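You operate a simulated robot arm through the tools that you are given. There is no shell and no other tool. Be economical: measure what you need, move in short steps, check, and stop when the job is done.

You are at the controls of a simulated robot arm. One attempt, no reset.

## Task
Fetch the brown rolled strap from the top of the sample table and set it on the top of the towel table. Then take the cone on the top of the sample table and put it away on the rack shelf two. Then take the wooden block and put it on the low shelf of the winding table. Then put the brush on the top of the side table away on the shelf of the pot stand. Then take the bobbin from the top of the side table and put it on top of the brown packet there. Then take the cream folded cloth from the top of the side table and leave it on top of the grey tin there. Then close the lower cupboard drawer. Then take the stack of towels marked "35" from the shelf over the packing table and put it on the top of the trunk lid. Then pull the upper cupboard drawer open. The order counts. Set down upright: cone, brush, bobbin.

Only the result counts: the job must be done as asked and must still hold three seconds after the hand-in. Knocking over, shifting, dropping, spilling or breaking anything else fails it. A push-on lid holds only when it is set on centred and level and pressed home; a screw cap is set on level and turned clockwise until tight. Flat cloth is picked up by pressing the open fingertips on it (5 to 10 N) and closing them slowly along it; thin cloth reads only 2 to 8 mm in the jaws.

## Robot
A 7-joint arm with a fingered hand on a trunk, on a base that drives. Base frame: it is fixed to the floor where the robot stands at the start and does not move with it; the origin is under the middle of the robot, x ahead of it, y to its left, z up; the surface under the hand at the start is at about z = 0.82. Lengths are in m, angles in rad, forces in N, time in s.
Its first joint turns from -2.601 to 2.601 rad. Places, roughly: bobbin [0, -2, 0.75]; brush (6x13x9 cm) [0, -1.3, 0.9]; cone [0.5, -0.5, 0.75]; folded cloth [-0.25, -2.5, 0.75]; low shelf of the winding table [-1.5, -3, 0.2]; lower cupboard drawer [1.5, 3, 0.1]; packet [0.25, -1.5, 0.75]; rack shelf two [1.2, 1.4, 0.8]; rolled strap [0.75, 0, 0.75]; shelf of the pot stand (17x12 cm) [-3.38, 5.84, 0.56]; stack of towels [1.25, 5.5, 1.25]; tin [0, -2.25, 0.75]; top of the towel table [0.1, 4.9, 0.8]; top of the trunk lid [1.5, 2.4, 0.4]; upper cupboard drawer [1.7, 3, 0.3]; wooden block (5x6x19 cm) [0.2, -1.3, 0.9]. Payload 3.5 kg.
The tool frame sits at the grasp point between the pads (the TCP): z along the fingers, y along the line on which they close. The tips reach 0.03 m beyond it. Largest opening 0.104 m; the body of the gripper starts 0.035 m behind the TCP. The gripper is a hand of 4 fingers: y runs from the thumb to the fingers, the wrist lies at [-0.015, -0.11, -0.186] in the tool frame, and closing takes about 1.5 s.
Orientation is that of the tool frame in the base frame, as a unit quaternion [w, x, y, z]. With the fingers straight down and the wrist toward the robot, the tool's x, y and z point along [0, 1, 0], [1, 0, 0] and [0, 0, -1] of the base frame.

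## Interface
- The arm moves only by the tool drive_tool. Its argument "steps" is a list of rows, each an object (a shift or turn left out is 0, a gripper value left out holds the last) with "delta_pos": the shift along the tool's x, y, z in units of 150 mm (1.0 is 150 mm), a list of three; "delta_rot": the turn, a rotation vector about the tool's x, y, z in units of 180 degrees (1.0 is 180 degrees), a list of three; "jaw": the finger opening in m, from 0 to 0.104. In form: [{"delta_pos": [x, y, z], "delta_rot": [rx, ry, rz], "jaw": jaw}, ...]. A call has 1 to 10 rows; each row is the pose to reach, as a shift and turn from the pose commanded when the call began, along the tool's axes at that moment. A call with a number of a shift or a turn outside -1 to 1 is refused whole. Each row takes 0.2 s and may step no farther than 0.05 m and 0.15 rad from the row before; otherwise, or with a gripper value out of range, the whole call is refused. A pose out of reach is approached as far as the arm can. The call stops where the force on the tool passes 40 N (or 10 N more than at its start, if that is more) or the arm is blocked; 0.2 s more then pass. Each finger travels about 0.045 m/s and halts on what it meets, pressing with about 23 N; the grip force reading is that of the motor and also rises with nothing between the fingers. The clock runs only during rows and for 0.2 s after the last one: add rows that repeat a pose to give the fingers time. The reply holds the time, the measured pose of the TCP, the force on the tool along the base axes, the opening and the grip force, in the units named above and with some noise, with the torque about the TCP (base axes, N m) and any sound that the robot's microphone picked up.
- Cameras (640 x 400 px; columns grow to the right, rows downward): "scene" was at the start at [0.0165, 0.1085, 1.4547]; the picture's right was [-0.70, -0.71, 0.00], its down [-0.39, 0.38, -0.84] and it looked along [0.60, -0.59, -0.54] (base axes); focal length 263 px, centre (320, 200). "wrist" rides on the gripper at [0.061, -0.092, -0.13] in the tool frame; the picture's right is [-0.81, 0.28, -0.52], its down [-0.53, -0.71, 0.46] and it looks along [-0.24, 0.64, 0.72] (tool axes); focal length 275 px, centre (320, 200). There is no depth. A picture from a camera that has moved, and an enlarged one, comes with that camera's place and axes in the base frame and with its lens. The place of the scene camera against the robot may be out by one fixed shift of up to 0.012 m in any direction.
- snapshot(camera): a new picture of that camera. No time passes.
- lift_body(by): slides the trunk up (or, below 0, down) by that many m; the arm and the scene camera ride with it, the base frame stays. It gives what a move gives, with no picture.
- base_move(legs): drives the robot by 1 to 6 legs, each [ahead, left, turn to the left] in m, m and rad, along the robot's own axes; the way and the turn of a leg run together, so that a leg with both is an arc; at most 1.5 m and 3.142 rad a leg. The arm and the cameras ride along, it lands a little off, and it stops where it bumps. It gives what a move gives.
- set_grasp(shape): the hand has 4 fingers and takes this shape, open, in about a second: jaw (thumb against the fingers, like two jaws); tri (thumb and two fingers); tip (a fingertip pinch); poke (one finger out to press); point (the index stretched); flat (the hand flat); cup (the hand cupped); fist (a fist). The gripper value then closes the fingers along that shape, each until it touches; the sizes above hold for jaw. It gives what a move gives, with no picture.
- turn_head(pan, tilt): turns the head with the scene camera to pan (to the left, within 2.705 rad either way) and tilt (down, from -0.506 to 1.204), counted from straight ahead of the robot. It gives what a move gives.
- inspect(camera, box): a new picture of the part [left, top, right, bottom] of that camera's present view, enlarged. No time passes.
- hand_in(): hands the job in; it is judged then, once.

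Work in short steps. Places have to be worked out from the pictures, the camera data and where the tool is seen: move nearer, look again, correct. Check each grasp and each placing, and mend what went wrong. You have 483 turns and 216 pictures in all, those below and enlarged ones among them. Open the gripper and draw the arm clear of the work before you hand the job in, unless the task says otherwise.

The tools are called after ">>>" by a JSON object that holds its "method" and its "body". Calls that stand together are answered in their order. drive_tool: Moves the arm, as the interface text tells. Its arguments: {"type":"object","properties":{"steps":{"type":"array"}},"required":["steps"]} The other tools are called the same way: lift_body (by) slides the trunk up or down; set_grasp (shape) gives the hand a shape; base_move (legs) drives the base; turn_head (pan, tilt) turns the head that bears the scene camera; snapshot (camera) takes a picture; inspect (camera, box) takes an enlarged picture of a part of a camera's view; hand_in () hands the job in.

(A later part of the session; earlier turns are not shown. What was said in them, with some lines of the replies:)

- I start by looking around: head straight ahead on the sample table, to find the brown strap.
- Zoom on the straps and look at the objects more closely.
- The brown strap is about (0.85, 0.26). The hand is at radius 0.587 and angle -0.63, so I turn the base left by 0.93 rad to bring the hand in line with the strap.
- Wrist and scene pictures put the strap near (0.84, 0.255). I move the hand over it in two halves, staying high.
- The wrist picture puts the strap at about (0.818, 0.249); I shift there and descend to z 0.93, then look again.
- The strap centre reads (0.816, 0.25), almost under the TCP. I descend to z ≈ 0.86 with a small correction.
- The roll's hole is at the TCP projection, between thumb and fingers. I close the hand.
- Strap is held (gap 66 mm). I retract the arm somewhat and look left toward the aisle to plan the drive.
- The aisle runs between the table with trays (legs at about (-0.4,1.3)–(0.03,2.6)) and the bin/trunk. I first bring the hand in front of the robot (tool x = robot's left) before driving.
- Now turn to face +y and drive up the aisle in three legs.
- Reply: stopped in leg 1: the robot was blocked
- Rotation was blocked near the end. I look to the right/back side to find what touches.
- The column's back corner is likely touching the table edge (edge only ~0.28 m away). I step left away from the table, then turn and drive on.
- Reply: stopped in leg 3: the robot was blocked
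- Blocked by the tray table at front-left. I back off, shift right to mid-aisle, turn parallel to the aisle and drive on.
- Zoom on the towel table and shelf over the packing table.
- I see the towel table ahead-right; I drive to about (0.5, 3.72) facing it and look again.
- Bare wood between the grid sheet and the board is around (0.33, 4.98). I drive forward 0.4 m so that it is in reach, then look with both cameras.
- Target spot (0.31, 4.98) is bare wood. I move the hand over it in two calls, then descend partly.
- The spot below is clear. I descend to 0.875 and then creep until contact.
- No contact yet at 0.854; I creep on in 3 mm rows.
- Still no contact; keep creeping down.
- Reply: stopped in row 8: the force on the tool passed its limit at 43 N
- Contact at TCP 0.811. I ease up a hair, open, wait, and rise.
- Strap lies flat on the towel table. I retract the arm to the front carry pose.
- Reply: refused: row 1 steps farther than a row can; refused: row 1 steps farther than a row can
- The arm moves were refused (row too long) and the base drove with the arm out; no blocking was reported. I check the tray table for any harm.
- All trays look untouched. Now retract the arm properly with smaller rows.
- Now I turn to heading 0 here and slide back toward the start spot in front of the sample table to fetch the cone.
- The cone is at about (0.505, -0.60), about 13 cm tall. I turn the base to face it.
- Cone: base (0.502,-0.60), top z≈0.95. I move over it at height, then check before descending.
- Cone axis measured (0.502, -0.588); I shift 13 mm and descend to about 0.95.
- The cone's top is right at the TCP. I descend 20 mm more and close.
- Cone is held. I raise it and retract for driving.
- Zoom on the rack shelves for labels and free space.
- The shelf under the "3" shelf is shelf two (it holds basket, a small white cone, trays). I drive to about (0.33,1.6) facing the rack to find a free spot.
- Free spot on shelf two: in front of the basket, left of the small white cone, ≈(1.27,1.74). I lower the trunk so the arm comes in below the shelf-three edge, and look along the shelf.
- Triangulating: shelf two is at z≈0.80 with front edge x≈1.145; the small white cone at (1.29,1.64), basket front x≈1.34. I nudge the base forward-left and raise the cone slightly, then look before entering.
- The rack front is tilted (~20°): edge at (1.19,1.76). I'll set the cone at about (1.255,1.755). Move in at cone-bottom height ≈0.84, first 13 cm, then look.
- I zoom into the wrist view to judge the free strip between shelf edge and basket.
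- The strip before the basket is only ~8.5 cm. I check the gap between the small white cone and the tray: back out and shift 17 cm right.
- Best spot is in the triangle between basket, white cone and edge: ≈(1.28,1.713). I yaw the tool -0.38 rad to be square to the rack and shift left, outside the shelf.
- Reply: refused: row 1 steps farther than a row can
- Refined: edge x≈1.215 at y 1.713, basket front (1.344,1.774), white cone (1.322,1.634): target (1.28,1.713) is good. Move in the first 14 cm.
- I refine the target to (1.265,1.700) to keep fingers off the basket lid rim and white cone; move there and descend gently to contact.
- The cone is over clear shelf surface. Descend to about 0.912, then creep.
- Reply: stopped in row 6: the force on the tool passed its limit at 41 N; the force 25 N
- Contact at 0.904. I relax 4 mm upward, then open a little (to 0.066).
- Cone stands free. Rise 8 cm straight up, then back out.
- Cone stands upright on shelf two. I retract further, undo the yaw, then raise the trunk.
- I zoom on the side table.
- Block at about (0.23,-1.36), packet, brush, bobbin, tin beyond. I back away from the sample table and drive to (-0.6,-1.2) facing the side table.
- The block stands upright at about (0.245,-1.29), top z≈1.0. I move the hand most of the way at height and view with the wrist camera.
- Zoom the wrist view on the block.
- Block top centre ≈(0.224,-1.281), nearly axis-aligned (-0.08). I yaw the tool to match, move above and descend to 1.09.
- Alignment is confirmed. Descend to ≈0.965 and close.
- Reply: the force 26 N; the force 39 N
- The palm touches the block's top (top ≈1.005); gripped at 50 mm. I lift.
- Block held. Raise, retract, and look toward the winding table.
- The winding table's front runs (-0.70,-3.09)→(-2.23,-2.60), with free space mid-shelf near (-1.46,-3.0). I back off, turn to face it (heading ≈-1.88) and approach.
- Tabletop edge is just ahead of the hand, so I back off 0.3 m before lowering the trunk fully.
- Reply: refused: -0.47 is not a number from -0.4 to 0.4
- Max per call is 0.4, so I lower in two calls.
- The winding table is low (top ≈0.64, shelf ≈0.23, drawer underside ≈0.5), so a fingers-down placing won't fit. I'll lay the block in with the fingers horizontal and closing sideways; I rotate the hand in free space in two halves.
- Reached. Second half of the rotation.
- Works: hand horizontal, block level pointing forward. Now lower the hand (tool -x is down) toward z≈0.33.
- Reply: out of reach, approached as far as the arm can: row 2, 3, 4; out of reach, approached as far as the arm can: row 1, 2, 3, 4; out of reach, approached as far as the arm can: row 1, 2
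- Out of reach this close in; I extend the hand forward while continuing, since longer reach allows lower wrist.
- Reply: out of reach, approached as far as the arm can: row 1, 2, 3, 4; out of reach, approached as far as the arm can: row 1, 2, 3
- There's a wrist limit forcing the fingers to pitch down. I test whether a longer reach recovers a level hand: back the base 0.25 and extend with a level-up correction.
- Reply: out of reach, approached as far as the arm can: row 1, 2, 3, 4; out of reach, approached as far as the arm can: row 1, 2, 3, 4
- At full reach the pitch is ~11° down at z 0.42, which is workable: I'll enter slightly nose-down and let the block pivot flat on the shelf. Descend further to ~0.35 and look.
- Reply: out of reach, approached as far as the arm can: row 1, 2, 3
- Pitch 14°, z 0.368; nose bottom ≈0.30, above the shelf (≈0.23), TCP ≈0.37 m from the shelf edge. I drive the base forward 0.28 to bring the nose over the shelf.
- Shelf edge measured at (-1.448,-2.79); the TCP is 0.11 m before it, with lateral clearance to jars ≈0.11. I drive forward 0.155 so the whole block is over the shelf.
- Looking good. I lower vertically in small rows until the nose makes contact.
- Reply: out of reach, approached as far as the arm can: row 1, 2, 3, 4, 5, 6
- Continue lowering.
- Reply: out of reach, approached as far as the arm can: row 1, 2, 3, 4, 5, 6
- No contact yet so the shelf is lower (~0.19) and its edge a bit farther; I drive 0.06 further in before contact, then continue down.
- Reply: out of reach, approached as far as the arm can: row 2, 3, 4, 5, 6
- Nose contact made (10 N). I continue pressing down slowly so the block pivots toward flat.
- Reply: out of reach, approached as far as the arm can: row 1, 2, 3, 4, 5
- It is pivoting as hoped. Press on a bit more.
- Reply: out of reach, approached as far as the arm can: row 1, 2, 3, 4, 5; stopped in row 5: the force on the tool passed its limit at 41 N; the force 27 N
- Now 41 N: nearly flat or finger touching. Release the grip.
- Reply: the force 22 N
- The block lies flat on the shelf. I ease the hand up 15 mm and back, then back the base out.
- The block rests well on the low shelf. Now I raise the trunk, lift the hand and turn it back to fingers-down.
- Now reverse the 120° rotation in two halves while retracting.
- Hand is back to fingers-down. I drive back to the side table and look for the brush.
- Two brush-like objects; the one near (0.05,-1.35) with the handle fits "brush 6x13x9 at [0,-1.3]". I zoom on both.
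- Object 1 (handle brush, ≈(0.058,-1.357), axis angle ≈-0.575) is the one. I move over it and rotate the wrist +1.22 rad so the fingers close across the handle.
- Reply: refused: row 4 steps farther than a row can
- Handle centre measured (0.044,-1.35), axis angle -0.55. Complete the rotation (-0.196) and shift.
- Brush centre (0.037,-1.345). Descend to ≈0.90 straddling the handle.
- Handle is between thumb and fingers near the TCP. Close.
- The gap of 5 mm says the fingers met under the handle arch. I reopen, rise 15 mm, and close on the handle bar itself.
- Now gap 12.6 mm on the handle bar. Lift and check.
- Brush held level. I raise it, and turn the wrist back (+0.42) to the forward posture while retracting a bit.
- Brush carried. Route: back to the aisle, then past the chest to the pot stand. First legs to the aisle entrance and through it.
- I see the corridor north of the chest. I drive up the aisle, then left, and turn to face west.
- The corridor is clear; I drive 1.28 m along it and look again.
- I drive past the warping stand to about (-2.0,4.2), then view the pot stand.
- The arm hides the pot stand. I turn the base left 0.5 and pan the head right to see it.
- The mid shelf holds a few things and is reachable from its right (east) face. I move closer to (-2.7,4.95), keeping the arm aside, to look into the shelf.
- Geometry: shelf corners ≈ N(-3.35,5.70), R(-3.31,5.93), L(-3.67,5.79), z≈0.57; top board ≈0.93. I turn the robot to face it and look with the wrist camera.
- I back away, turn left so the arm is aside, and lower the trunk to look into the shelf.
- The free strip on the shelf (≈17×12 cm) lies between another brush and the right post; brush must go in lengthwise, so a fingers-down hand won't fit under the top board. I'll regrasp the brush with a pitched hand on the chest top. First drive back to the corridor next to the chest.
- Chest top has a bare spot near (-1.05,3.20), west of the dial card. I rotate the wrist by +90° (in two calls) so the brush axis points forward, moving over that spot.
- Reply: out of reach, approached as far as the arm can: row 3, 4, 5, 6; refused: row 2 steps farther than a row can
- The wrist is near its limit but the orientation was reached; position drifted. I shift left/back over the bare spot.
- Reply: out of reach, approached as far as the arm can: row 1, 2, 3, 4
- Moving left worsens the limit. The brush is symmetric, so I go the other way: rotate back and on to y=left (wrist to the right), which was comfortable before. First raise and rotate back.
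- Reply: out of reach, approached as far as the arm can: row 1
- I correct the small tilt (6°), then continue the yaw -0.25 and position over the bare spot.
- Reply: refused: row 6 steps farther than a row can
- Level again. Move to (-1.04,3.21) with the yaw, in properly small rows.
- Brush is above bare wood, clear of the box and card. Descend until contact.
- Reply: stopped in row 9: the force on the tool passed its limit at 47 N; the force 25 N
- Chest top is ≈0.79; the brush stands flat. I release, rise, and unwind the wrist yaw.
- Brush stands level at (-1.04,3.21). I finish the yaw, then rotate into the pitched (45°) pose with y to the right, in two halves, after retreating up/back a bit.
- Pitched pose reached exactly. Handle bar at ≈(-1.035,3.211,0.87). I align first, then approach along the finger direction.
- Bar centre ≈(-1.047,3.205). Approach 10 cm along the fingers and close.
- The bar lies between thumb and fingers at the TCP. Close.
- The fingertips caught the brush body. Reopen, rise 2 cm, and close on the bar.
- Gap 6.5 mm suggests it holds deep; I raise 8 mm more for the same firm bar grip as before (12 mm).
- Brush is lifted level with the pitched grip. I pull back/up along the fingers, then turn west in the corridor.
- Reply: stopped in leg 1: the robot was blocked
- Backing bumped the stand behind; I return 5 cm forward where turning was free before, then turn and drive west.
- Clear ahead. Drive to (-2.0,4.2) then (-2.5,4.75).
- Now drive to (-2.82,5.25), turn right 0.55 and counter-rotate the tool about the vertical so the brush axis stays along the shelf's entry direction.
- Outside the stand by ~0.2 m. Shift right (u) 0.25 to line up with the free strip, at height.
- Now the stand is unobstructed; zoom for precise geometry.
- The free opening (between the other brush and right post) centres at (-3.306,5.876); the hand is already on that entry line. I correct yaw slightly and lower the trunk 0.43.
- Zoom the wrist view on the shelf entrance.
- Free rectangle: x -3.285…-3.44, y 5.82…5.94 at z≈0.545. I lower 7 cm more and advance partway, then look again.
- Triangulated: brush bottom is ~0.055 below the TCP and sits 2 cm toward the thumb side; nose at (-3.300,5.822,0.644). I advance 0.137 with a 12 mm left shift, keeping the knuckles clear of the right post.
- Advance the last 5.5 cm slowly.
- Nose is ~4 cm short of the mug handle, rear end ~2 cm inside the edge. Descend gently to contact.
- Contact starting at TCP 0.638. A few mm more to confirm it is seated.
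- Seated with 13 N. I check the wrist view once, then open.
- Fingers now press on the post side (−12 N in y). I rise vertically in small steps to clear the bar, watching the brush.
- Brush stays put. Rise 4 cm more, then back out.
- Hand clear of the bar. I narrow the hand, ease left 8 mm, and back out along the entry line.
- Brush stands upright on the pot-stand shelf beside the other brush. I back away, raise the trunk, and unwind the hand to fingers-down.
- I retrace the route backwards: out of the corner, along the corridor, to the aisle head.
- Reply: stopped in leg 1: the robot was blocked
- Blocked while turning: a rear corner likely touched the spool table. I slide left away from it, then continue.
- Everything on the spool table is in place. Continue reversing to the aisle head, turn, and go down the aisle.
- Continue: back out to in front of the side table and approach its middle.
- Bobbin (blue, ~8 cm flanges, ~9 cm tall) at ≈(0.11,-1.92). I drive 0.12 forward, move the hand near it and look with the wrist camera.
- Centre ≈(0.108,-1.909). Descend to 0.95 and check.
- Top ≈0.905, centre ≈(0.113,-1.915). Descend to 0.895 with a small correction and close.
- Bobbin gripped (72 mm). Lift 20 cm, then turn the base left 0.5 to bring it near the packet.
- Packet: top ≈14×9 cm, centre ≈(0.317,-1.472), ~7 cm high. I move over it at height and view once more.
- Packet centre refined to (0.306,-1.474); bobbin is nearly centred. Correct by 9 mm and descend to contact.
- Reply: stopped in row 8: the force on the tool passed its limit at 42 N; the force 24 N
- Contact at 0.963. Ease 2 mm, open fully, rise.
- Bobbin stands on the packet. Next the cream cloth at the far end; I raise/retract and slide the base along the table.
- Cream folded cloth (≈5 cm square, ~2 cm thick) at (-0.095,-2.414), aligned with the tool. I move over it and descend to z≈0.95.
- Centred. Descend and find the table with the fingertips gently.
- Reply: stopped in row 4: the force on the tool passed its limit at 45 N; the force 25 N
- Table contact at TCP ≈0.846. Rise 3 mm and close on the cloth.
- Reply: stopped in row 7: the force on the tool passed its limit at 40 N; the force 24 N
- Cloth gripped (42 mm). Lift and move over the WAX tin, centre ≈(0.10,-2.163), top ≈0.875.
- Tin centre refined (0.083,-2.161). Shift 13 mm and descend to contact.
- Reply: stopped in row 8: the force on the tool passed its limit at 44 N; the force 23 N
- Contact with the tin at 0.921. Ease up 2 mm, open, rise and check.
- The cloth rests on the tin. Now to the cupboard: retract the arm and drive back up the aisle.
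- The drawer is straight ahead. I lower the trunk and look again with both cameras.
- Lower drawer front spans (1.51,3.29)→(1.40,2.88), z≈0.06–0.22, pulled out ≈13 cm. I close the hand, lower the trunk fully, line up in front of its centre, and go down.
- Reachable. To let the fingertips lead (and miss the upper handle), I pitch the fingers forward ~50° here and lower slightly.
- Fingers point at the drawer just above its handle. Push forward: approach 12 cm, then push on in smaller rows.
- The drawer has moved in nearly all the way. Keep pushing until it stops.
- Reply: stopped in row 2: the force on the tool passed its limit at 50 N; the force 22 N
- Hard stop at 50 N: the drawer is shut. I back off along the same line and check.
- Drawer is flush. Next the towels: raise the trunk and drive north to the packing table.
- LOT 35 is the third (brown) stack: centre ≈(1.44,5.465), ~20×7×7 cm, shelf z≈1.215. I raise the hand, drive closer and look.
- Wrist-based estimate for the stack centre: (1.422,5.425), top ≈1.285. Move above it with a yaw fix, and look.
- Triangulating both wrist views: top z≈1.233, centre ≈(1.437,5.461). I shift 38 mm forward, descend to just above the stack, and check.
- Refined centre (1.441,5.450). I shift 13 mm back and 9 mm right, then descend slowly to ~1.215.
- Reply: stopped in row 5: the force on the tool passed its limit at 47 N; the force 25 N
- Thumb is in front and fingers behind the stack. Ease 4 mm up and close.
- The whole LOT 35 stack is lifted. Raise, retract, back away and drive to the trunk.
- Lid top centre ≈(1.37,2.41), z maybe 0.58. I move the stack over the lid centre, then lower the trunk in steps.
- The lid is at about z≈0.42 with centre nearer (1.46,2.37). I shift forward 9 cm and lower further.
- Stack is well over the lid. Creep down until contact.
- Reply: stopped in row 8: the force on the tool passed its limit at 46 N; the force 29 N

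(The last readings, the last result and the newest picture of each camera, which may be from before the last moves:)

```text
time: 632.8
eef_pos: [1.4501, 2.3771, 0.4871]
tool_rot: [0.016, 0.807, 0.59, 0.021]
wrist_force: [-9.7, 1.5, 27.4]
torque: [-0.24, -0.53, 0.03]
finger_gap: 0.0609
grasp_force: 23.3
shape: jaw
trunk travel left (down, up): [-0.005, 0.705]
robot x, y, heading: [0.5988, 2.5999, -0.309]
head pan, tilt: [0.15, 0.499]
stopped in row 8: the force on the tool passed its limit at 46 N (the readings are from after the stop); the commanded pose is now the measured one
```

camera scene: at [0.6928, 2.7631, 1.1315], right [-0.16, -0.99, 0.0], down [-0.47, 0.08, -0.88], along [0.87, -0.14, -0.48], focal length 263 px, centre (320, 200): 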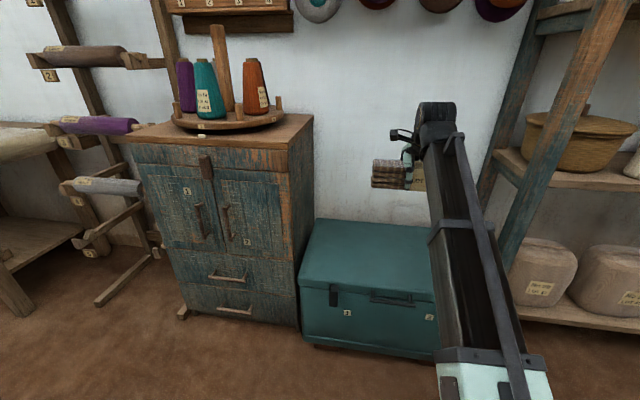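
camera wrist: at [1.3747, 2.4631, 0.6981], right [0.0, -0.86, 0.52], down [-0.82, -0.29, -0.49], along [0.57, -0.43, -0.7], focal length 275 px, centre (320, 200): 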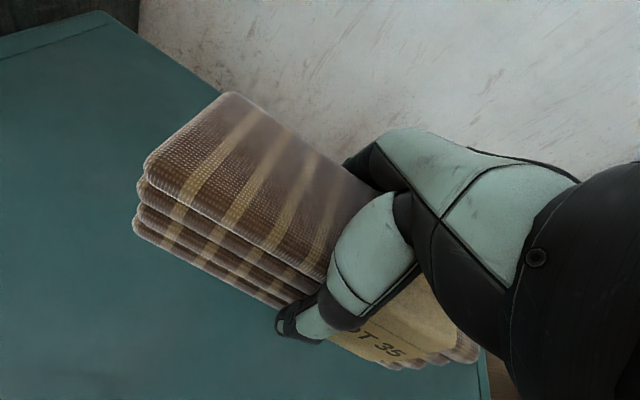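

Contact at 0.487. Ease 2 mm, open, rise and check.

>>> {"method": "drive_tool", "body": {"steps": [{"delta_pos": [0, 0, -0.02]}, {"delta_pos": [0, 0, -0.02], "jaw": 0.08}, {"delta_pos": [0, 0, -0.02], "jaw": 0.1}, {"delta_pos": [0, 0, -0.02], "jaw": 0.1}, {"delta_pos": [0, 0, -0.02], "jaw": 0.1}, {"delta_pos": [0, 0, -0.2]}, {"delta_pos": [0, 0, -0.5]}, {"delta_pos": [0, 0, -0.8]}, {"delta_pos": [0, 0, -1.0]}]}}

>>> {"method": "snapshot", "body": {"camera": "wrist"}}

```text
time: 634.8
eef_pos: [1.4461, 2.3754, 0.6329]
tool_rot: [0.014, 0.807, 0.59, 0.018]
wrist_force: [0.3, -0.5, -1.2]
torque: [-0.03, 0.02, -0.01]
finger_gap: 0.0635
grasp_force: 23.1
shape: jaw
trunk travel left (down, up): [-0.005, 0.705]
robot x, y, heading: [0.5978, 2.6014, -0.303]
head pan, tilt: [0.15, 0.499]
```

```text
24 pictures are left
camera wrist: at [1.3719, 2.4623, 0.7606], right [-0.01, -0.86, 0.52], down [-0.82, -0.29, -0.49], along [0.57, -0.43, -0.7], focal length 275 px, centre (320, 200)
```

wrist: 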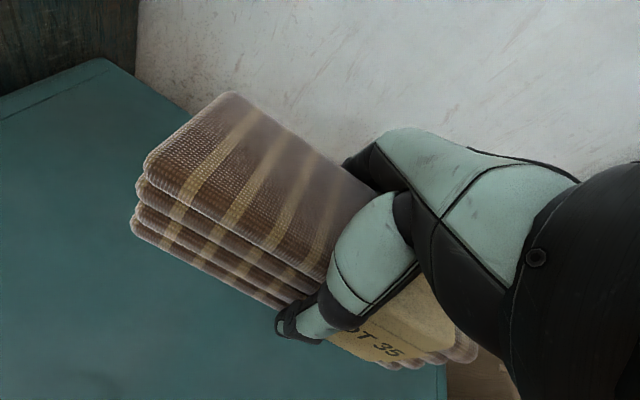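

The stack is still in the hand (jaw reads 63 mm with force). I lower it back to contact and open with explicit values, checking before lifting.

>>> {"method": "drive_tool", "body": {"steps": [{"delta_pos": [0, 0, 0.3]}, {"delta_pos": [0, 0, 0.6]}, {"delta_pos": [0, 0, 0.8]}, {"delta_pos": [0, 0, 0.88]}, {"delta_pos": [0, 0, 0.92]}, {"delta_pos": [0, 0, 0.95]}]}}

>>> {"method": "drive_tool", "body": {"steps": [{"jaw": 0.104}, {"jaw": 0.104}, {"jaw": 0.104}, {"jaw": 0.104}, {"jaw": 0.104}, {"jaw": 0.104}]}}

```text
time: 636.2
eef_pos: [1.4529, 2.3771, 0.4914]
tool_rot: [0.014, 0.806, 0.591, 0.018]
wrist_force: [-0.2, 1.0, -0.5]
torque: [-0.09, -0.01, -0.01]
finger_gap: 0.0635
grasp_force: 23.1
shape: jaw
trunk travel left (down, up): [-0.005, 0.705]
robot x, y, heading: [0.5968, 2.5988, -0.309]
head pan, tilt: [0.15, 0.499]
```

```text
time: 637.6
eef_pos: [1.4516, 2.3771, 0.4923]
tool_rot: [0.014, 0.807, 0.591, 0.018]
wrist_force: [-0.8, 0.0, -1.5]
torque: [0.0, 0.0, -0.02]
finger_gap: 0.1038
grasp_force: 0.0
shape: jaw
trunk travel left (down, up): [-0.005, 0.705]
robot x, y, heading: [0.5953, 2.6008, -0.308]
head pan, tilt: [0.15, 0.499]
```

Open now. Rise with explicit jaw values and check.

>>> {"method": "drive_tool", "body": {"steps": [{"delta_pos": [0, 0, -0.1], "jaw": 0.104}, {"delta_pos": [0, 0, -0.4], "jaw": 0.104}, {"delta_pos": [0, 0, -0.7], "jaw": 0.104}, {"delta_pos": [0, 0, -1.0], "jaw": 0.104}]}}

>>> {"method": "snapshot", "body": {"camera": "wrist"}}

```text
time: 638.6
eef_pos: [1.4465, 2.3774, 0.6406]
tool_rot: [0.014, 0.807, 0.591, 0.019]
wrist_force: [0.4, 0.3, -1.4]
torque: [0.02, -0.01, -0.01]
finger_gap: 0.104
grasp_force: 0.1
shape: jaw
trunk travel left (down, up): [-0.005, 0.705]
robot x, y, heading: [0.5951, 2.599, -0.305]
head pan, tilt: [0.15, 0.499]
```

```text
23 pictures are left
camera wrist: at [1.3718, 2.4647, 0.7676], right [-0.01, -0.86, 0.52], down [-0.82, -0.29, -0.49], along [0.57, -0.43, -0.7], focal length 275 px, centre (320, 200)
```

wrist: 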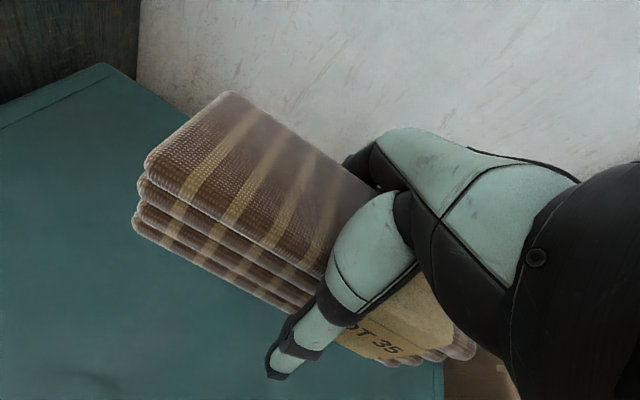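

Odd: the thumb opened but the stack still clings to the far fingers/palm. I lower it to the lid again, then move the hand 2 cm forward to break contact with the fingers before rising.

>>> {"method": "drive_tool", "body": {"steps": [{"delta_pos": [0, 0, 0.3], "jaw": 0.104}, {"delta_pos": [0, 0, 0.6], "jaw": 0.104}, {"delta_pos": [0, 0, 0.85], "jaw": 0.104}, {"delta_pos": [0, 0, 0.95], "jaw": 0.104}, {"delta_pos": [0, 0, 0.99], "jaw": 0.104}, {"delta_pos": [0, 0, 1.0], "jaw": 0.104}]}}

>>> {"method": "drive_tool", "body": {"steps": [{"delta_pos": [0, 0, 0.02], "jaw": 0.104}, {"delta_pos": [0, 0, 0.04], "jaw": 0.104}, {"delta_pos": [0, 0.03, 0.04], "jaw": 0.104}, {"delta_pos": [0, 0.06, 0.04], "jaw": 0.104}, {"delta_pos": [0, 0.09, 0.04], "jaw": 0.104}, {"delta_pos": [0, 0.12, 0.04], "jaw": 0.104}]}}

>>> {"method": "snapshot", "body": {"camera": "wrist"}}

```text
time: 640.0
eef_pos: [1.4513, 2.3759, 0.4898]
tool_rot: [0.013, 0.806, 0.591, 0.019]
wrist_force: [0.1, 1.1, 4.5]
torque: [-0.04, -0.11, 0.03]
finger_gap: 0.1038
grasp_force: 0.0
shape: jaw
trunk travel left (down, up): [-0.005, 0.705]
robot x, y, heading: [0.6004, 2.6009, -0.309]
head pan, tilt: [0.15, 0.499]
```

```text
time: 641.4
eef_pos: [1.4692, 2.3702, 0.4869]
tool_rot: [0.014, 0.806, 0.591, 0.019]
wrist_force: [-9.5, 3.8, 22.0]
torque: [0.01, -0.31, 0.02]
finger_gap: 0.1039
grasp_force: 0.0
shape: jaw
trunk travel left (down, up): [-0.005, 0.705]
robot x, y, heading: [0.5954, 2.5999, -0.31]
head pan, tilt: [0.15, 0.499]
```

```text
22 pictures are left
camera wrist: at [1.3937, 2.4575, 0.614], right [-0.01, -0.86, 0.52], down [-0.82, -0.29, -0.49], along [0.57, -0.43, -0.7], focal length 275 px, centre (320, 200)
```

wrist: 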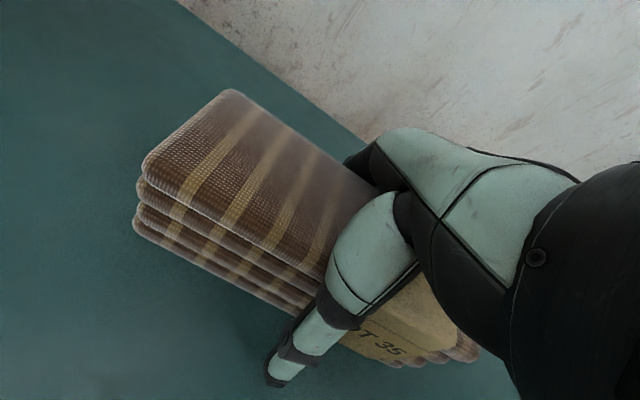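

The stack seems wedged between the thumb base and finger bases. I ease the pressure and change the hand shape to flat, which opens the bases.

>>> {"method": "drive_tool", "body": {"steps": [{"delta_pos": [0, -0.06, -0.03], "jaw": 0.104}, {"delta_pos": [0, -0.1, -0.05], "jaw": 0.104}]}}

>>> {"method": "set_grasp", "body": {"shape": "flat"}}

>>> {"method": "snapshot", "body": {"camera": "wrist"}}

```text
time: 642.0
eef_pos: [1.4545, 2.3754, 0.4906]
tool_rot: [0.014, 0.807, 0.591, 0.017]
wrist_force: [0.1, -0.1, -2.1]
torque: [-0.01, 0.0, -0.01]
finger_gap: 0.104
grasp_force: 0.1
shape: jaw
trunk travel left (down, up): [-0.005, 0.705]
robot x, y, heading: [0.6016, 2.5993, -0.312]
head pan, tilt: [0.15, 0.499]
```

```text
time: 642.9
eef_pos: [1.4541, 2.3747, 0.4946]
tool_rot: [0.015, 0.806, 0.591, 0.02]
wrist_force: [-3.5, 1.0, 10.7]
torque: [0.05, -0.69, 0.34]
finger_gap: 0.0
grasp_force: 0.1
shape: flat
trunk travel left (down, up): [-0.005, 0.705]
robot x, y, heading: [0.5959, 2.6032, -0.306]
head pan, tilt: [0.15, 0.499]
```

```text
21 pictures are left
camera wrist: at [1.3794, 2.4623, 0.6204], right [-0.01, -0.86, 0.52], down [-0.82, -0.29, -0.5], along [0.58, -0.43, -0.7], focal length 275 px, centre (320, 200)
```

wrist: 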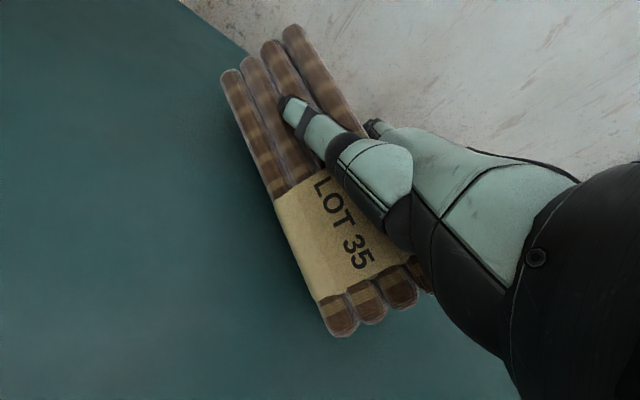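

The stack rolled onto its long side but lies on the lid, released. I raise the hand gently and check.

>>> {"method": "drive_tool", "body": {"steps": [{"delta_pos": [0, 0, -0.1]}, {"delta_pos": [0, 0, -0.2]}, {"delta_pos": [0, 0, -0.4]}, {"delta_pos": [0, 0, -0.6]}, {"delta_pos": [0, 0, -0.8]}, {"delta_pos": [0, 0, -1.0]}]}}

>>> {"method": "snapshot", "body": {"camera": "wrist"}}

>>> {"method": "inspect", "body": {"camera": "scene", "box": [280, 150, 500, 360]}}

```text
time: 644.3
eef_pos: [1.4467, 2.375, 0.6426]
tool_rot: [0.014, 0.806, 0.591, 0.018]
wrist_force: [0.7, 0.6, -0.7]
torque: [0.03, 0.02, 0.01]
finger_gap: 0.0002
grasp_force: 0.0
shape: flat
trunk travel left (down, up): [-0.005, 0.705]
robot x, y, heading: [0.5964, 2.6015, -0.303]
head pan, tilt: [0.15, 0.499]
```

```text
20 pictures are left
camera wrist: at [1.3726, 2.4626, 0.7698], right [-0.01, -0.86, 0.52], down [-0.82, -0.29, -0.49], along [0.57, -0.43, -0.7], focal length 275 px, centre (320, 200)
```

wrist: 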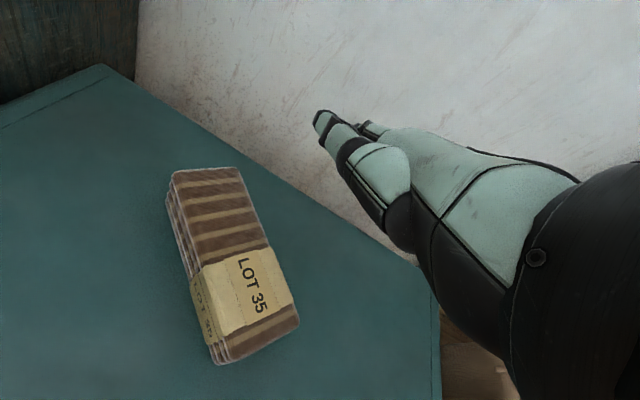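

```text
1.90 times, centred on (390, 255) of scene
camera zoom: at [0.6928, 2.7631, 0.9915], right [-0.16, -0.99, 0.0], down [-0.47, 0.07, -0.88], along [0.87, -0.14, -0.48], focal length 502 px, centre (187, 95)
```

zoom: 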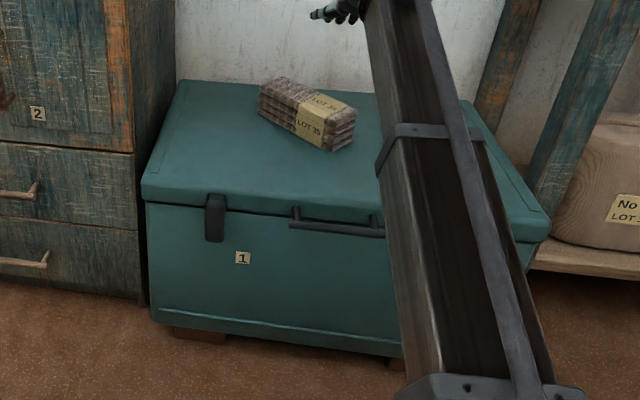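

The LOT 35 stack lies flat on the trunk lid. Last: the upper drawer. I retract, restore the jaw shape, and move the base in front of the cupboard.

>>> {"method": "drive_tool", "body": {"steps": [{"delta_pos": [0, -0.25, -0.1]}, {"delta_pos": [0, -0.5, -0.2]}, {"delta_pos": [0, -0.75, -0.3]}, {"delta_pos": [0, -1.0, -0.3]}]}}

>>> {"method": "drive_tool", "body": {"steps": [{"delta_pos": [0, -0.25, 0]}, {"delta_pos": [0, -0.5, 0]}, {"delta_pos": [0, -0.6, 0]}]}}

>>> {"method": "set_grasp", "body": {"shape": "jaw"}}

>>> {"method": "base_move", "body": {"legs": [[-0.2, 0.55, 0], [0, 0, 0.04]]}}

>>> {"method": "snapshot", "body": {"camera": "wrist"}}

```text
time: 645.3
eef_pos: [1.3024, 2.4223, 0.6823]
tool_rot: [0.015, 0.807, 0.59, 0.018]
wrist_force: [-0.4, -0.7, 0.3]
torque: [-0.01, -0.01, 0.02]
finger_gap: 0.0001
grasp_force: 0.0
shape: flat
trunk travel left (down, up): [-0.005, 0.705]
robot x, y, heading: [0.5979, 2.5989, -0.306]
head pan, tilt: [0.15, 0.499]
```

```text
time: 646.1
eef_pos: [1.2152, 2.4493, 0.6774]
tool_rot: [0.014, 0.807, 0.591, 0.018]
wrist_force: [-0.2, 0.1, 0.0]
torque: [-0.01, 0.01, 0.04]
finger_gap: 0.0001
grasp_force: 0.1
shape: flat
trunk travel left (down, up): [-0.005, 0.705]
robot x, y, heading: [0.5947, 2.6016, -0.309]
head pan, tilt: [0.15, 0.499]
```

```text
time: 647.0
eef_pos: [1.2166, 2.4486, 0.676]
tool_rot: [0.014, 0.807, 0.59, 0.019]
wrist_force: [-0.1, 0.4, -0.3]
torque: [-0.03, -0.03, -0.02]
finger_gap: 0.1039
grasp_force: 0.0
shape: jaw
trunk travel left (down, up): [-0.005, 0.705]
robot x, y, heading: [0.5941, 2.5969, -0.307]
head pan, tilt: [0.15, 0.499]
```

```text
time: 650.7
eef_pos: [1.1926, 3.0601, 0.6756]
tool_rot: [0.013, 0.792, 0.611, 0.019]
wrist_force: [-0.7, 0.3, 0.9]
torque: [0.03, -0.01, -0.01]
finger_gap: 0.1037
grasp_force: 0.1
shape: jaw
trunk travel left (down, up): [-0.005, 0.705]
robot x, y, heading: [0.5631, 3.1801, -0.257]
head pan, tilt: [0.15, 0.499]
```

```text
18 pictures are left
camera wrist: at [1.1146, 3.143, 0.8037], right [0.04, -0.85, 0.52], down [-0.8, -0.33, -0.49], along [0.59, -0.4, -0.7], focal length 275 px, centre (320, 200)
```

wrist: 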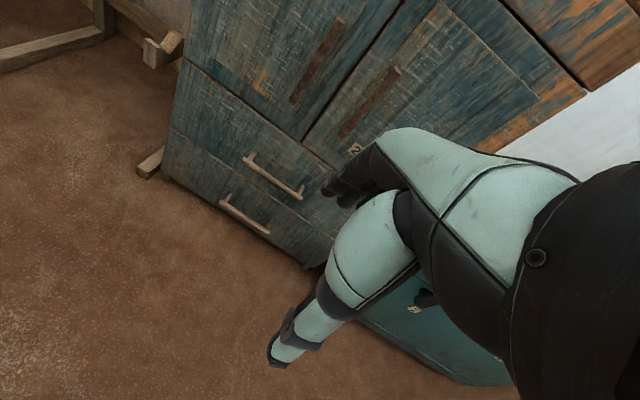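

The projected handle (1.511,3.007,0.357) matches the picture exactly. I move to the pre-position (≈11 cm before it along the finger line) and pitch the fingers ~49°.

>>> {"method": "drive_tool", "body": {"steps": [{"delta_pos": [0.05, 0.2, 0.2], "jaw": 0.045}, {"delta_pos": [0.1, 0.4, 0.4], "jaw": 0.045}, {"delta_pos": [0.1, 0.6, 0.6], "jaw": 0.045}, {"delta_pos": [0.1, 0.79, 0.8], "jaw": 0.045}]}}

>>> {"method": "drive_tool", "body": {"steps": [{"delta_pos": [0.05, 0.2, 0.2], "jaw": 0.045}, {"delta_pos": [0.1, 0.4, 0.4], "jaw": 0.045}, {"delta_pos": [0.1, 0.6, 0.6], "jaw": 0.045}, {"delta_pos": [0.1, 0.79, 0.83], "jaw": 0.045}]}}

>>> {"method": "drive_tool", "body": {"steps": [{"delta_rot": [-0.045, 0, 0], "jaw": 0.045}, {"delta_rot": [-0.09, 0, 0], "jaw": 0.045}, {"delta_rot": [-0.135, 0, 0], "jaw": 0.045}, {"delta_rot": [-0.18, 0, 0], "jaw": 0.045}, {"delta_rot": [-0.225, 0, 0], "jaw": 0.045}, {"delta_rot": [-0.27, 0, 0], "jaw": 0.045}]}}

>>> {"method": "snapshot", "body": {"camera": "wrist"}}

```text
time: 651.7
eef_pos: [1.3177, 3.0438, 0.5616]
tool_rot: [0.013, 0.791, 0.611, 0.019]
wrist_force: [-0.2, 0.2, 1.0]
torque: [-0.01, -0.02, -0.02]
finger_gap: 0.0454
grasp_force: 0.1
shape: jaw
trunk travel left (down, up): [-0.005, 0.705]
robot x, y, heading: [0.5666, 3.1812, -0.256]
head pan, tilt: [0.15, 0.499]
```

```text
time: 652.7
eef_pos: [1.4399, 3.0285, 0.4444]
tool_rot: [0.013, 0.791, 0.611, 0.02]
wrist_force: [-0.8, -0.1, -0.1]
torque: [0.01, 0.01, 0.03]
finger_gap: 0.0455
grasp_force: 0.1
shape: jaw
trunk travel left (down, up): [-0.005, 0.705]
robot x, y, heading: [0.5681, 3.1818, -0.259]
head pan, tilt: [0.15, 0.499]
```

```text
time: 654.1
eef_pos: [1.4412, 3.0269, 0.444]
tool_rot: [0.322, 0.726, 0.552, 0.254]
wrist_force: [0.0, 0.3, 0.6]
torque: [0.01, 0.03, 0.01]
finger_gap: 0.0451
grasp_force: 0.0
shape: jaw
out of reach, approached as far as the arm can: row 6
trunk travel left (down, up): [-0.005, 0.705]
robot x, y, heading: [0.5638, 3.1821, -0.263]
head pan, tilt: [0.15, 0.499]
```

```text
17 pictures are left
camera wrist: at [1.3044, 3.1286, 0.4626], right [-0.41, -0.74, 0.54], down [-0.27, -0.47, -0.84], along [0.87, -0.49, 0.0], focal length 275 px, centre (320, 200)
```

wrist: 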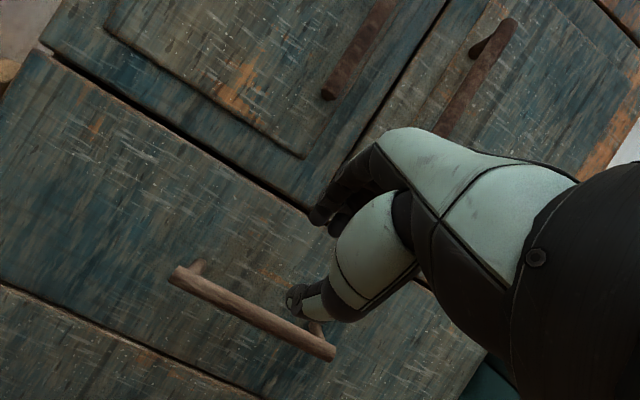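

Refined handle centre ≈(1.517,3.002,0.345). I shift in y_tool by -21 mm, advance 6 cm, and check.

>>> {"method": "drive_tool", "body": {"steps": [{"delta_pos": [-0.04, -0.14, 0], "jaw": 0.05}, {"delta_pos": [-0.04, -0.14, 0.2], "jaw": 0.05}, {"delta_pos": [-0.04, -0.14, 0.4], "jaw": 0.05}]}}

>>> {"method": "snapshot", "body": {"camera": "wrist"}}

```text
time: 654.9
eef_pos: [1.4684, 3.0183, 0.3888]
tool_rot: [0.321, 0.727, 0.552, 0.252]
wrist_force: [0.3, 0.4, -0.2]
torque: [0.0, 0.02, -0.01]
finger_gap: 0.0497
grasp_force: 0.0
shape: jaw
trunk travel left (down, up): [-0.005, 0.705]
robot x, y, heading: [0.5644, 3.1784, -0.259]
head pan, tilt: [0.15, 0.499]
```

```text
16 pictures are left
camera wrist: at [1.3318, 3.1191, 0.4077], right [-0.41, -0.73, 0.54], down [-0.27, -0.47, -0.84], along [0.87, -0.49, 0.0], focal length 275 px, centre (320, 200)
```

wrist: 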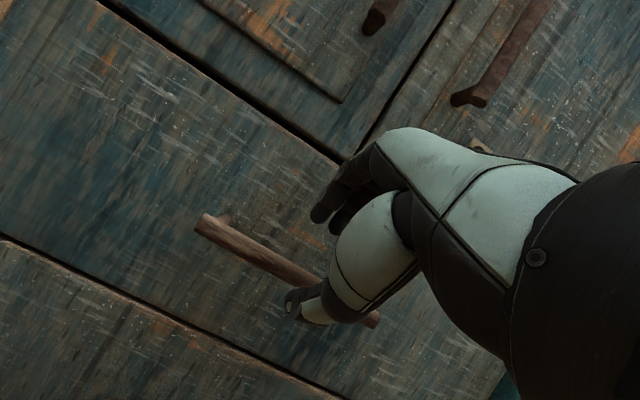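

Triangulation confirms the bar at (1.520,3.001,0.345), centred between thumb and fingers. Advance the last 5.2 cm and close.

>>> {"method": "drive_tool", "body": {"steps": [{"delta_pos": [-0.02, 0.02, 0.12], "jaw": 0.045}, {"delta_pos": [-0.02, 0.02, 0.24], "jaw": 0.045}, {"delta_pos": [-0.02, 0.02, 0.345], "jaw": 0.045}]}}

>>> {"method": "drive_tool", "body": {"steps": [{"jaw": 0}, {"jaw": 0}, {"jaw": 0}, {"jaw": 0}, {"jaw": 0}]}}

>>> {"method": "snapshot", "body": {"camera": "wrist"}}

```text
time: 655.7
eef_pos: [1.5018, 3.0072, 0.3597]
tool_rot: [0.323, 0.727, 0.551, 0.253]
wrist_force: [-22.3, 6.3, 5.1]
torque: [-0.17, -0.51, -0.3]
finger_gap: 0.0418
grasp_force: 0.1
shape: jaw
trunk travel left (down, up): [-0.005, 0.705]
robot x, y, heading: [0.5679, 3.1777, -0.252]
head pan, tilt: [0.15, 0.499]
stopped in row 3: the force on the tool passed its limit at 45 N (the readings are from after the stop); the commanded pose is now the measured one
```

```text
time: 656.9
eef_pos: [1.5047, 3.0064, 0.3538]
tool_rot: [0.321, 0.727, 0.553, 0.252]
wrist_force: [-15.7, 4.8, -24.9]
torque: [0.02, 0.13, 0.01]
finger_gap: 0.0134
grasp_force: 23.1
shape: jaw
trunk travel left (down, up): [-0.005, 0.705]
robot x, y, heading: [0.5689, 3.1796, -0.256]
head pan, tilt: [0.15, 0.499]
```

```text
15 pictures are left
camera wrist: at [1.3684, 3.1073, 0.3738], right [-0.41, -0.73, 0.54], down [-0.27, -0.47, -0.84], along [0.87, -0.49, -0.01], focal length 275 px, centre (320, 200)
```

wrist: 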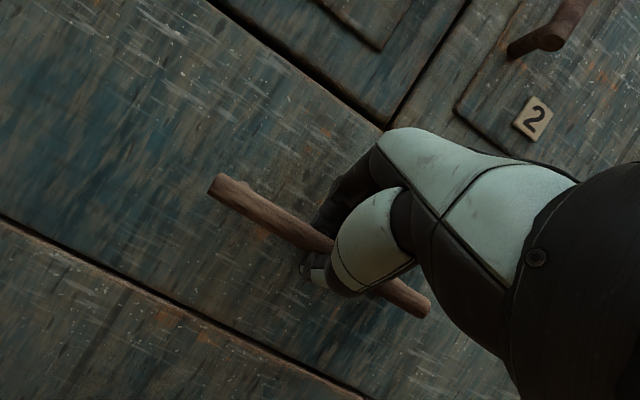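

The bar is gripped (13 mm). I pull straight back 15 cm, relieving the small vertical preload.

>>> {"method": "drive_tool", "body": {"steps": [{"delta_pos": [0, -0.11, -0.07], "jaw": 0}, {"delta_pos": [0, -0.21, -0.19], "jaw": 0}, {"delta_pos": [0, -0.31, -0.31], "jaw": 0}, {"delta_pos": [0, -0.41, -0.43], "jaw": 0}, {"delta_pos": [0, -0.51, -0.55], "jaw": 0}, {"delta_pos": [0, -0.61, -0.66], "jaw": 0}, {"delta_pos": [0, -0.7, -0.76], "jaw": 0}]}}

>>> {"method": "snapshot", "body": {"camera": "wrist"}}

```text
time: 658.5
eef_pos: [1.3544, 3.0481, 0.3534]
tool_rot: [0.322, 0.727, 0.552, 0.253]
wrist_force: [2.5, 10.2, -23.0]
torque: [-0.01, 0.06, 0.03]
finger_gap: 0.0112
grasp_force: 22.8
shape: jaw
trunk travel left (down, up): [-0.005, 0.705]
robot x, y, heading: [0.566, 3.1779, -0.257]
head pan, tilt: [0.15, 0.499]
```

```text
14 pictures are left
camera wrist: at [1.2187, 3.1491, 0.3721], right [-0.41, -0.73, 0.54], down [-0.27, -0.47, -0.84], along [0.87, -0.49, -0.01], focal length 275 px, centre (320, 200)
```

wrist: 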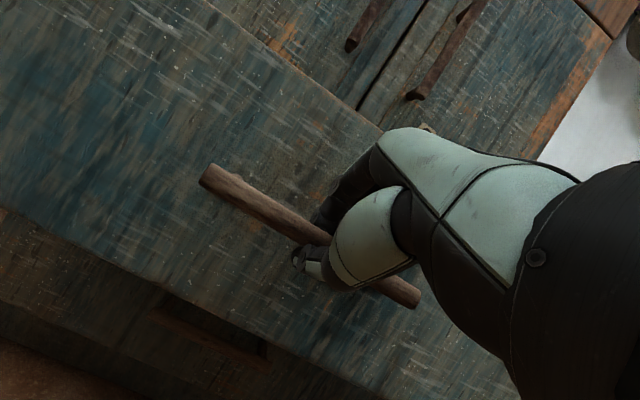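

The drawer is out ~15 cm. I pull a further 5 cm gently (a stop would show as force).

>>> {"method": "drive_tool", "body": {"steps": [{"delta_pos": [0, -0.06, -0.05], "jaw": 0}, {"delta_pos": [0, -0.11, -0.1], "jaw": 0}, {"delta_pos": [0, -0.16, -0.16], "jaw": 0}, {"delta_pos": [0, -0.22, -0.23], "jaw": 0}]}}

```text
time: 659.5
eef_pos: [1.3091, 3.0582, 0.3522]
tool_rot: [0.321, 0.727, 0.552, 0.252]
wrist_force: [3.2, 12.4, -17.6]
torque: [-0.01, 0.08, 0.05]
finger_gap: 0.0107
grasp_force: 23.1
shape: jaw
trunk travel left (down, up): [-0.005, 0.705]
robot x, y, heading: [0.5635, 3.1802, -0.25]
head pan, tilt: [0.15, 0.499]
```

Open about 20 cm now. Release the bar and withdraw along the finger line, then check.

>>> {"method": "drive_tool", "body": {"steps": [{"jaw": 0.05}, {"jaw": 0.05}, {"jaw": 0.05}, {"jaw": 0.05}]}}

>>> {"method": "drive_tool", "body": {"steps": [{"delta_pos": [0, 0, -0.1], "jaw": 0.05}, {"delta_pos": [0, 0, -0.3], "jaw": 0.05}, {"delta_pos": [0, 0, -0.6], "jaw": 0.05}, {"delta_pos": [0, 0, -0.9], "jaw": 0.05}]}}

>>> {"method": "snapshot", "body": {"camera": "wrist"}}

```text
time: 660.5
eef_pos: [1.3096, 3.0584, 0.3527]
tool_rot: [0.323, 0.726, 0.551, 0.253]
wrist_force: [0.3, -0.9, 0.0]
torque: [0.0, 0.02, 0.0]
finger_gap: 0.0495
grasp_force: 0.1
shape: jaw
trunk travel left (down, up): [-0.005, 0.705]
robot x, y, heading: [0.5657, 3.1768, -0.26]
head pan, tilt: [0.15, 0.499]
```

```text
time: 661.5
eef_pos: [1.2266, 3.0814, 0.4429]
tool_rot: [0.322, 0.726, 0.552, 0.254]
wrist_force: [-0.2, 0.1, 0.9]
torque: [0.03, -0.04, -0.03]
finger_gap: 0.0497
grasp_force: 0.0
shape: jaw
out of reach, approached as far as the arm can: row 4
trunk travel left (down, up): [-0.005, 0.705]
robot x, y, heading: [0.5673, 3.1795, -0.258]
head pan, tilt: [0.15, 0.499]
```

```text
13 pictures are left
camera wrist: at [1.0909, 3.1836, 0.4614], right [-0.41, -0.73, 0.54], down [-0.27, -0.47, -0.84], along [0.87, -0.49, 0.0], focal length 275 px, centre (320, 200)
```

wrist: 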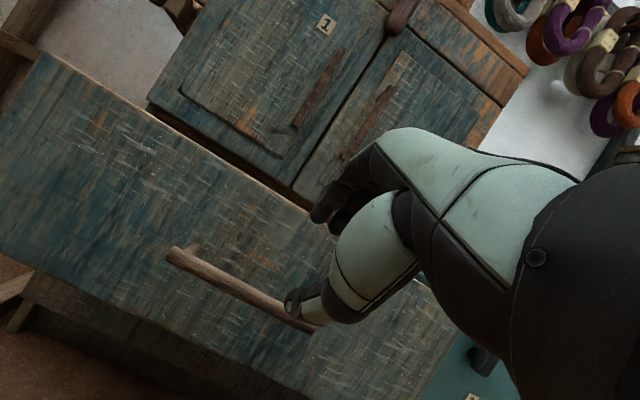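

The upper drawer is open. I raise the trunk, back the base away, open the gripper, and take a last overview.

>>> {"method": "lift_body", "body": {"by": 0.4}}

>>> {"method": "base_move", "body": {"legs": [[-0.2, 0, 0]]}}

>>> {"method": "drive_tool", "body": {"steps": [{"delta_rot": [0.045, 0, 0], "jaw": 0.104}, {"delta_rot": [0.09, 0, 0], "jaw": 0.104}, {"delta_rot": [0.135, 0, 0], "jaw": 0.104}, {"delta_rot": [0.18, 0, 0], "jaw": 0.104}, {"delta_rot": [0.225, 0, 0], "jaw": 0.104}, {"delta_rot": [0.265, 0, 0], "jaw": 0.104}]}}

>>> {"method": "turn_head", "body": {"pan": -0.15, "tilt": 0.55}}

>>> {"method": "snapshot", "body": {"camera": "scene"}}

```text
time: 665.4
eef_pos: [1.227, 3.083, 0.8429]
tool_rot: [0.323, 0.727, 0.551, 0.253]
wrist_force: [0.0, -0.3, -0.3]
torque: [0.0, 0.01, -0.02]
finger_gap: 0.0494
grasp_force: 0.1
shape: jaw
trunk travel left (down, up): [-0.405, 0.305]
robot x, y, heading: [0.5633, 3.1834, -0.252]
head pan, tilt: [0.15, 0.499]
```

```text
time: 667.0
eef_pos: [1.0356, 3.1324, 0.8428]
tool_rot: [0.323, 0.727, 0.551, 0.253]
wrist_force: [-0.5, 0.2, 0.4]
torque: [-0.02, 0.03, 0.01]
finger_gap: 0.0497
grasp_force: 0.0
shape: jaw
trunk travel left (down, up): [-0.405, 0.305]
robot x, y, heading: [0.3705, 3.2255, -0.255]
head pan, tilt: [0.15, 0.499]
```

```text
time: 668.4
eef_pos: [1.0335, 3.1332, 0.8426]
tool_rot: [0.001, 0.795, 0.607, 0.008]
wrist_force: [0.2, 0.6, -0.8]
torque: [-0.01, -0.02, 0.02]
finger_gap: 0.1038
grasp_force: 0.0
shape: jaw
out of reach, approached as far as the arm can: row 1
trunk travel left (down, up): [-0.405, 0.305]
robot x, y, heading: [0.3747, 3.2297, -0.257]
head pan, tilt: [0.15, 0.499]
```

```text
time: 669.2
eef_pos: [1.0339, 3.1312, 0.8428]
tool_rot: [0.0, 0.796, 0.606, 0.01]
wrist_force: [-0.6, 0.5, 0.5]
torque: [0.0, -0.03, 0.0]
finger_gap: 0.1039
grasp_force: 0.1
shape: jaw
trunk travel left (down, up): [-0.405, 0.305]
robot x, y, heading: [0.3723, 3.2335, -0.254]
head pan, tilt: [-0.15, 0.55]
```

```text
12 pictures are left
camera scene: at [0.4525, 3.3726, 1.387], right [-0.39, -0.92, 0.0], down [-0.48, 0.21, -0.85], along [0.78, -0.34, -0.52], focal length 263 px, centre (320, 200)
```

scene: 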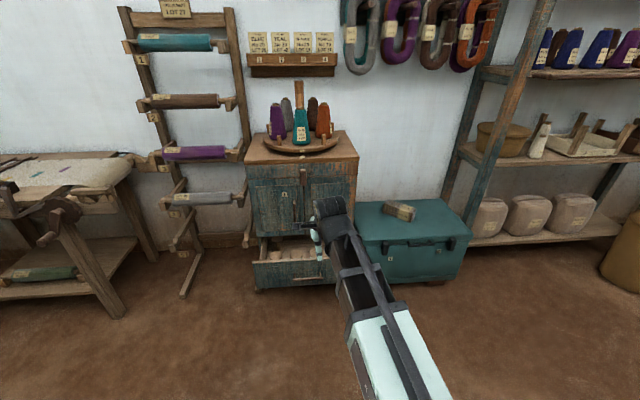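

Zoom to verify drawers and the cone on rack shelf two.

>>> {"method": "inspect", "body": {"camera": "scene", "box": [230, 170, 390, 300]}}

>>> {"method": "inspect", "body": {"camera": "scene", "box": [460, 90, 640, 180]}}

```text
3.08 times, centred on (310, 235) of scene
camera zoom: at [0.4525, 3.3726, 1.387], right [-0.39, -0.92, 0.0], down [-0.48, 0.21, -0.85], along [0.78, -0.34, -0.52], focal length 810 px, centre (351, 92)
```

zoom: 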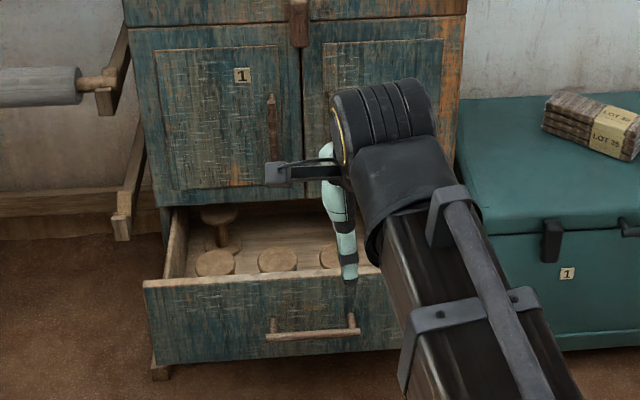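

```text
3.56 times, centred on (550, 135) of scene
camera zoom: at [0.4525, 3.3726, 1.387], right [-0.39, -0.92, 0.0], down [-0.48, 0.21, -0.85], along [0.78, -0.34, -0.52], focal length 936 px, centre (-498, 431)
```

zoom: 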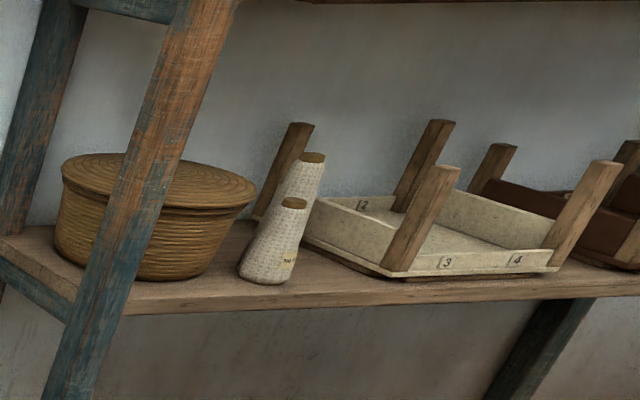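

Everything checks out: both white cones stand on shelf two, the upper drawer is out, the lower one is in, the towels are on the lid, and the arm is clear. Handing in.

>>> {"method": "hand_in", "body": {}}

```text
The job is handed in.
```

All nine steps were carried out in the order given, and I handed the job in with the gripper open and the arm clear. Two things to know:

- **Towels:** the stack stuck in the hand on release, but it came to rest flat on the trunk lid, slightly turned.
- **Bumps:** the base bumped furniture a few times while driving; nothing visible had moved, but I did not check every spot it touched.
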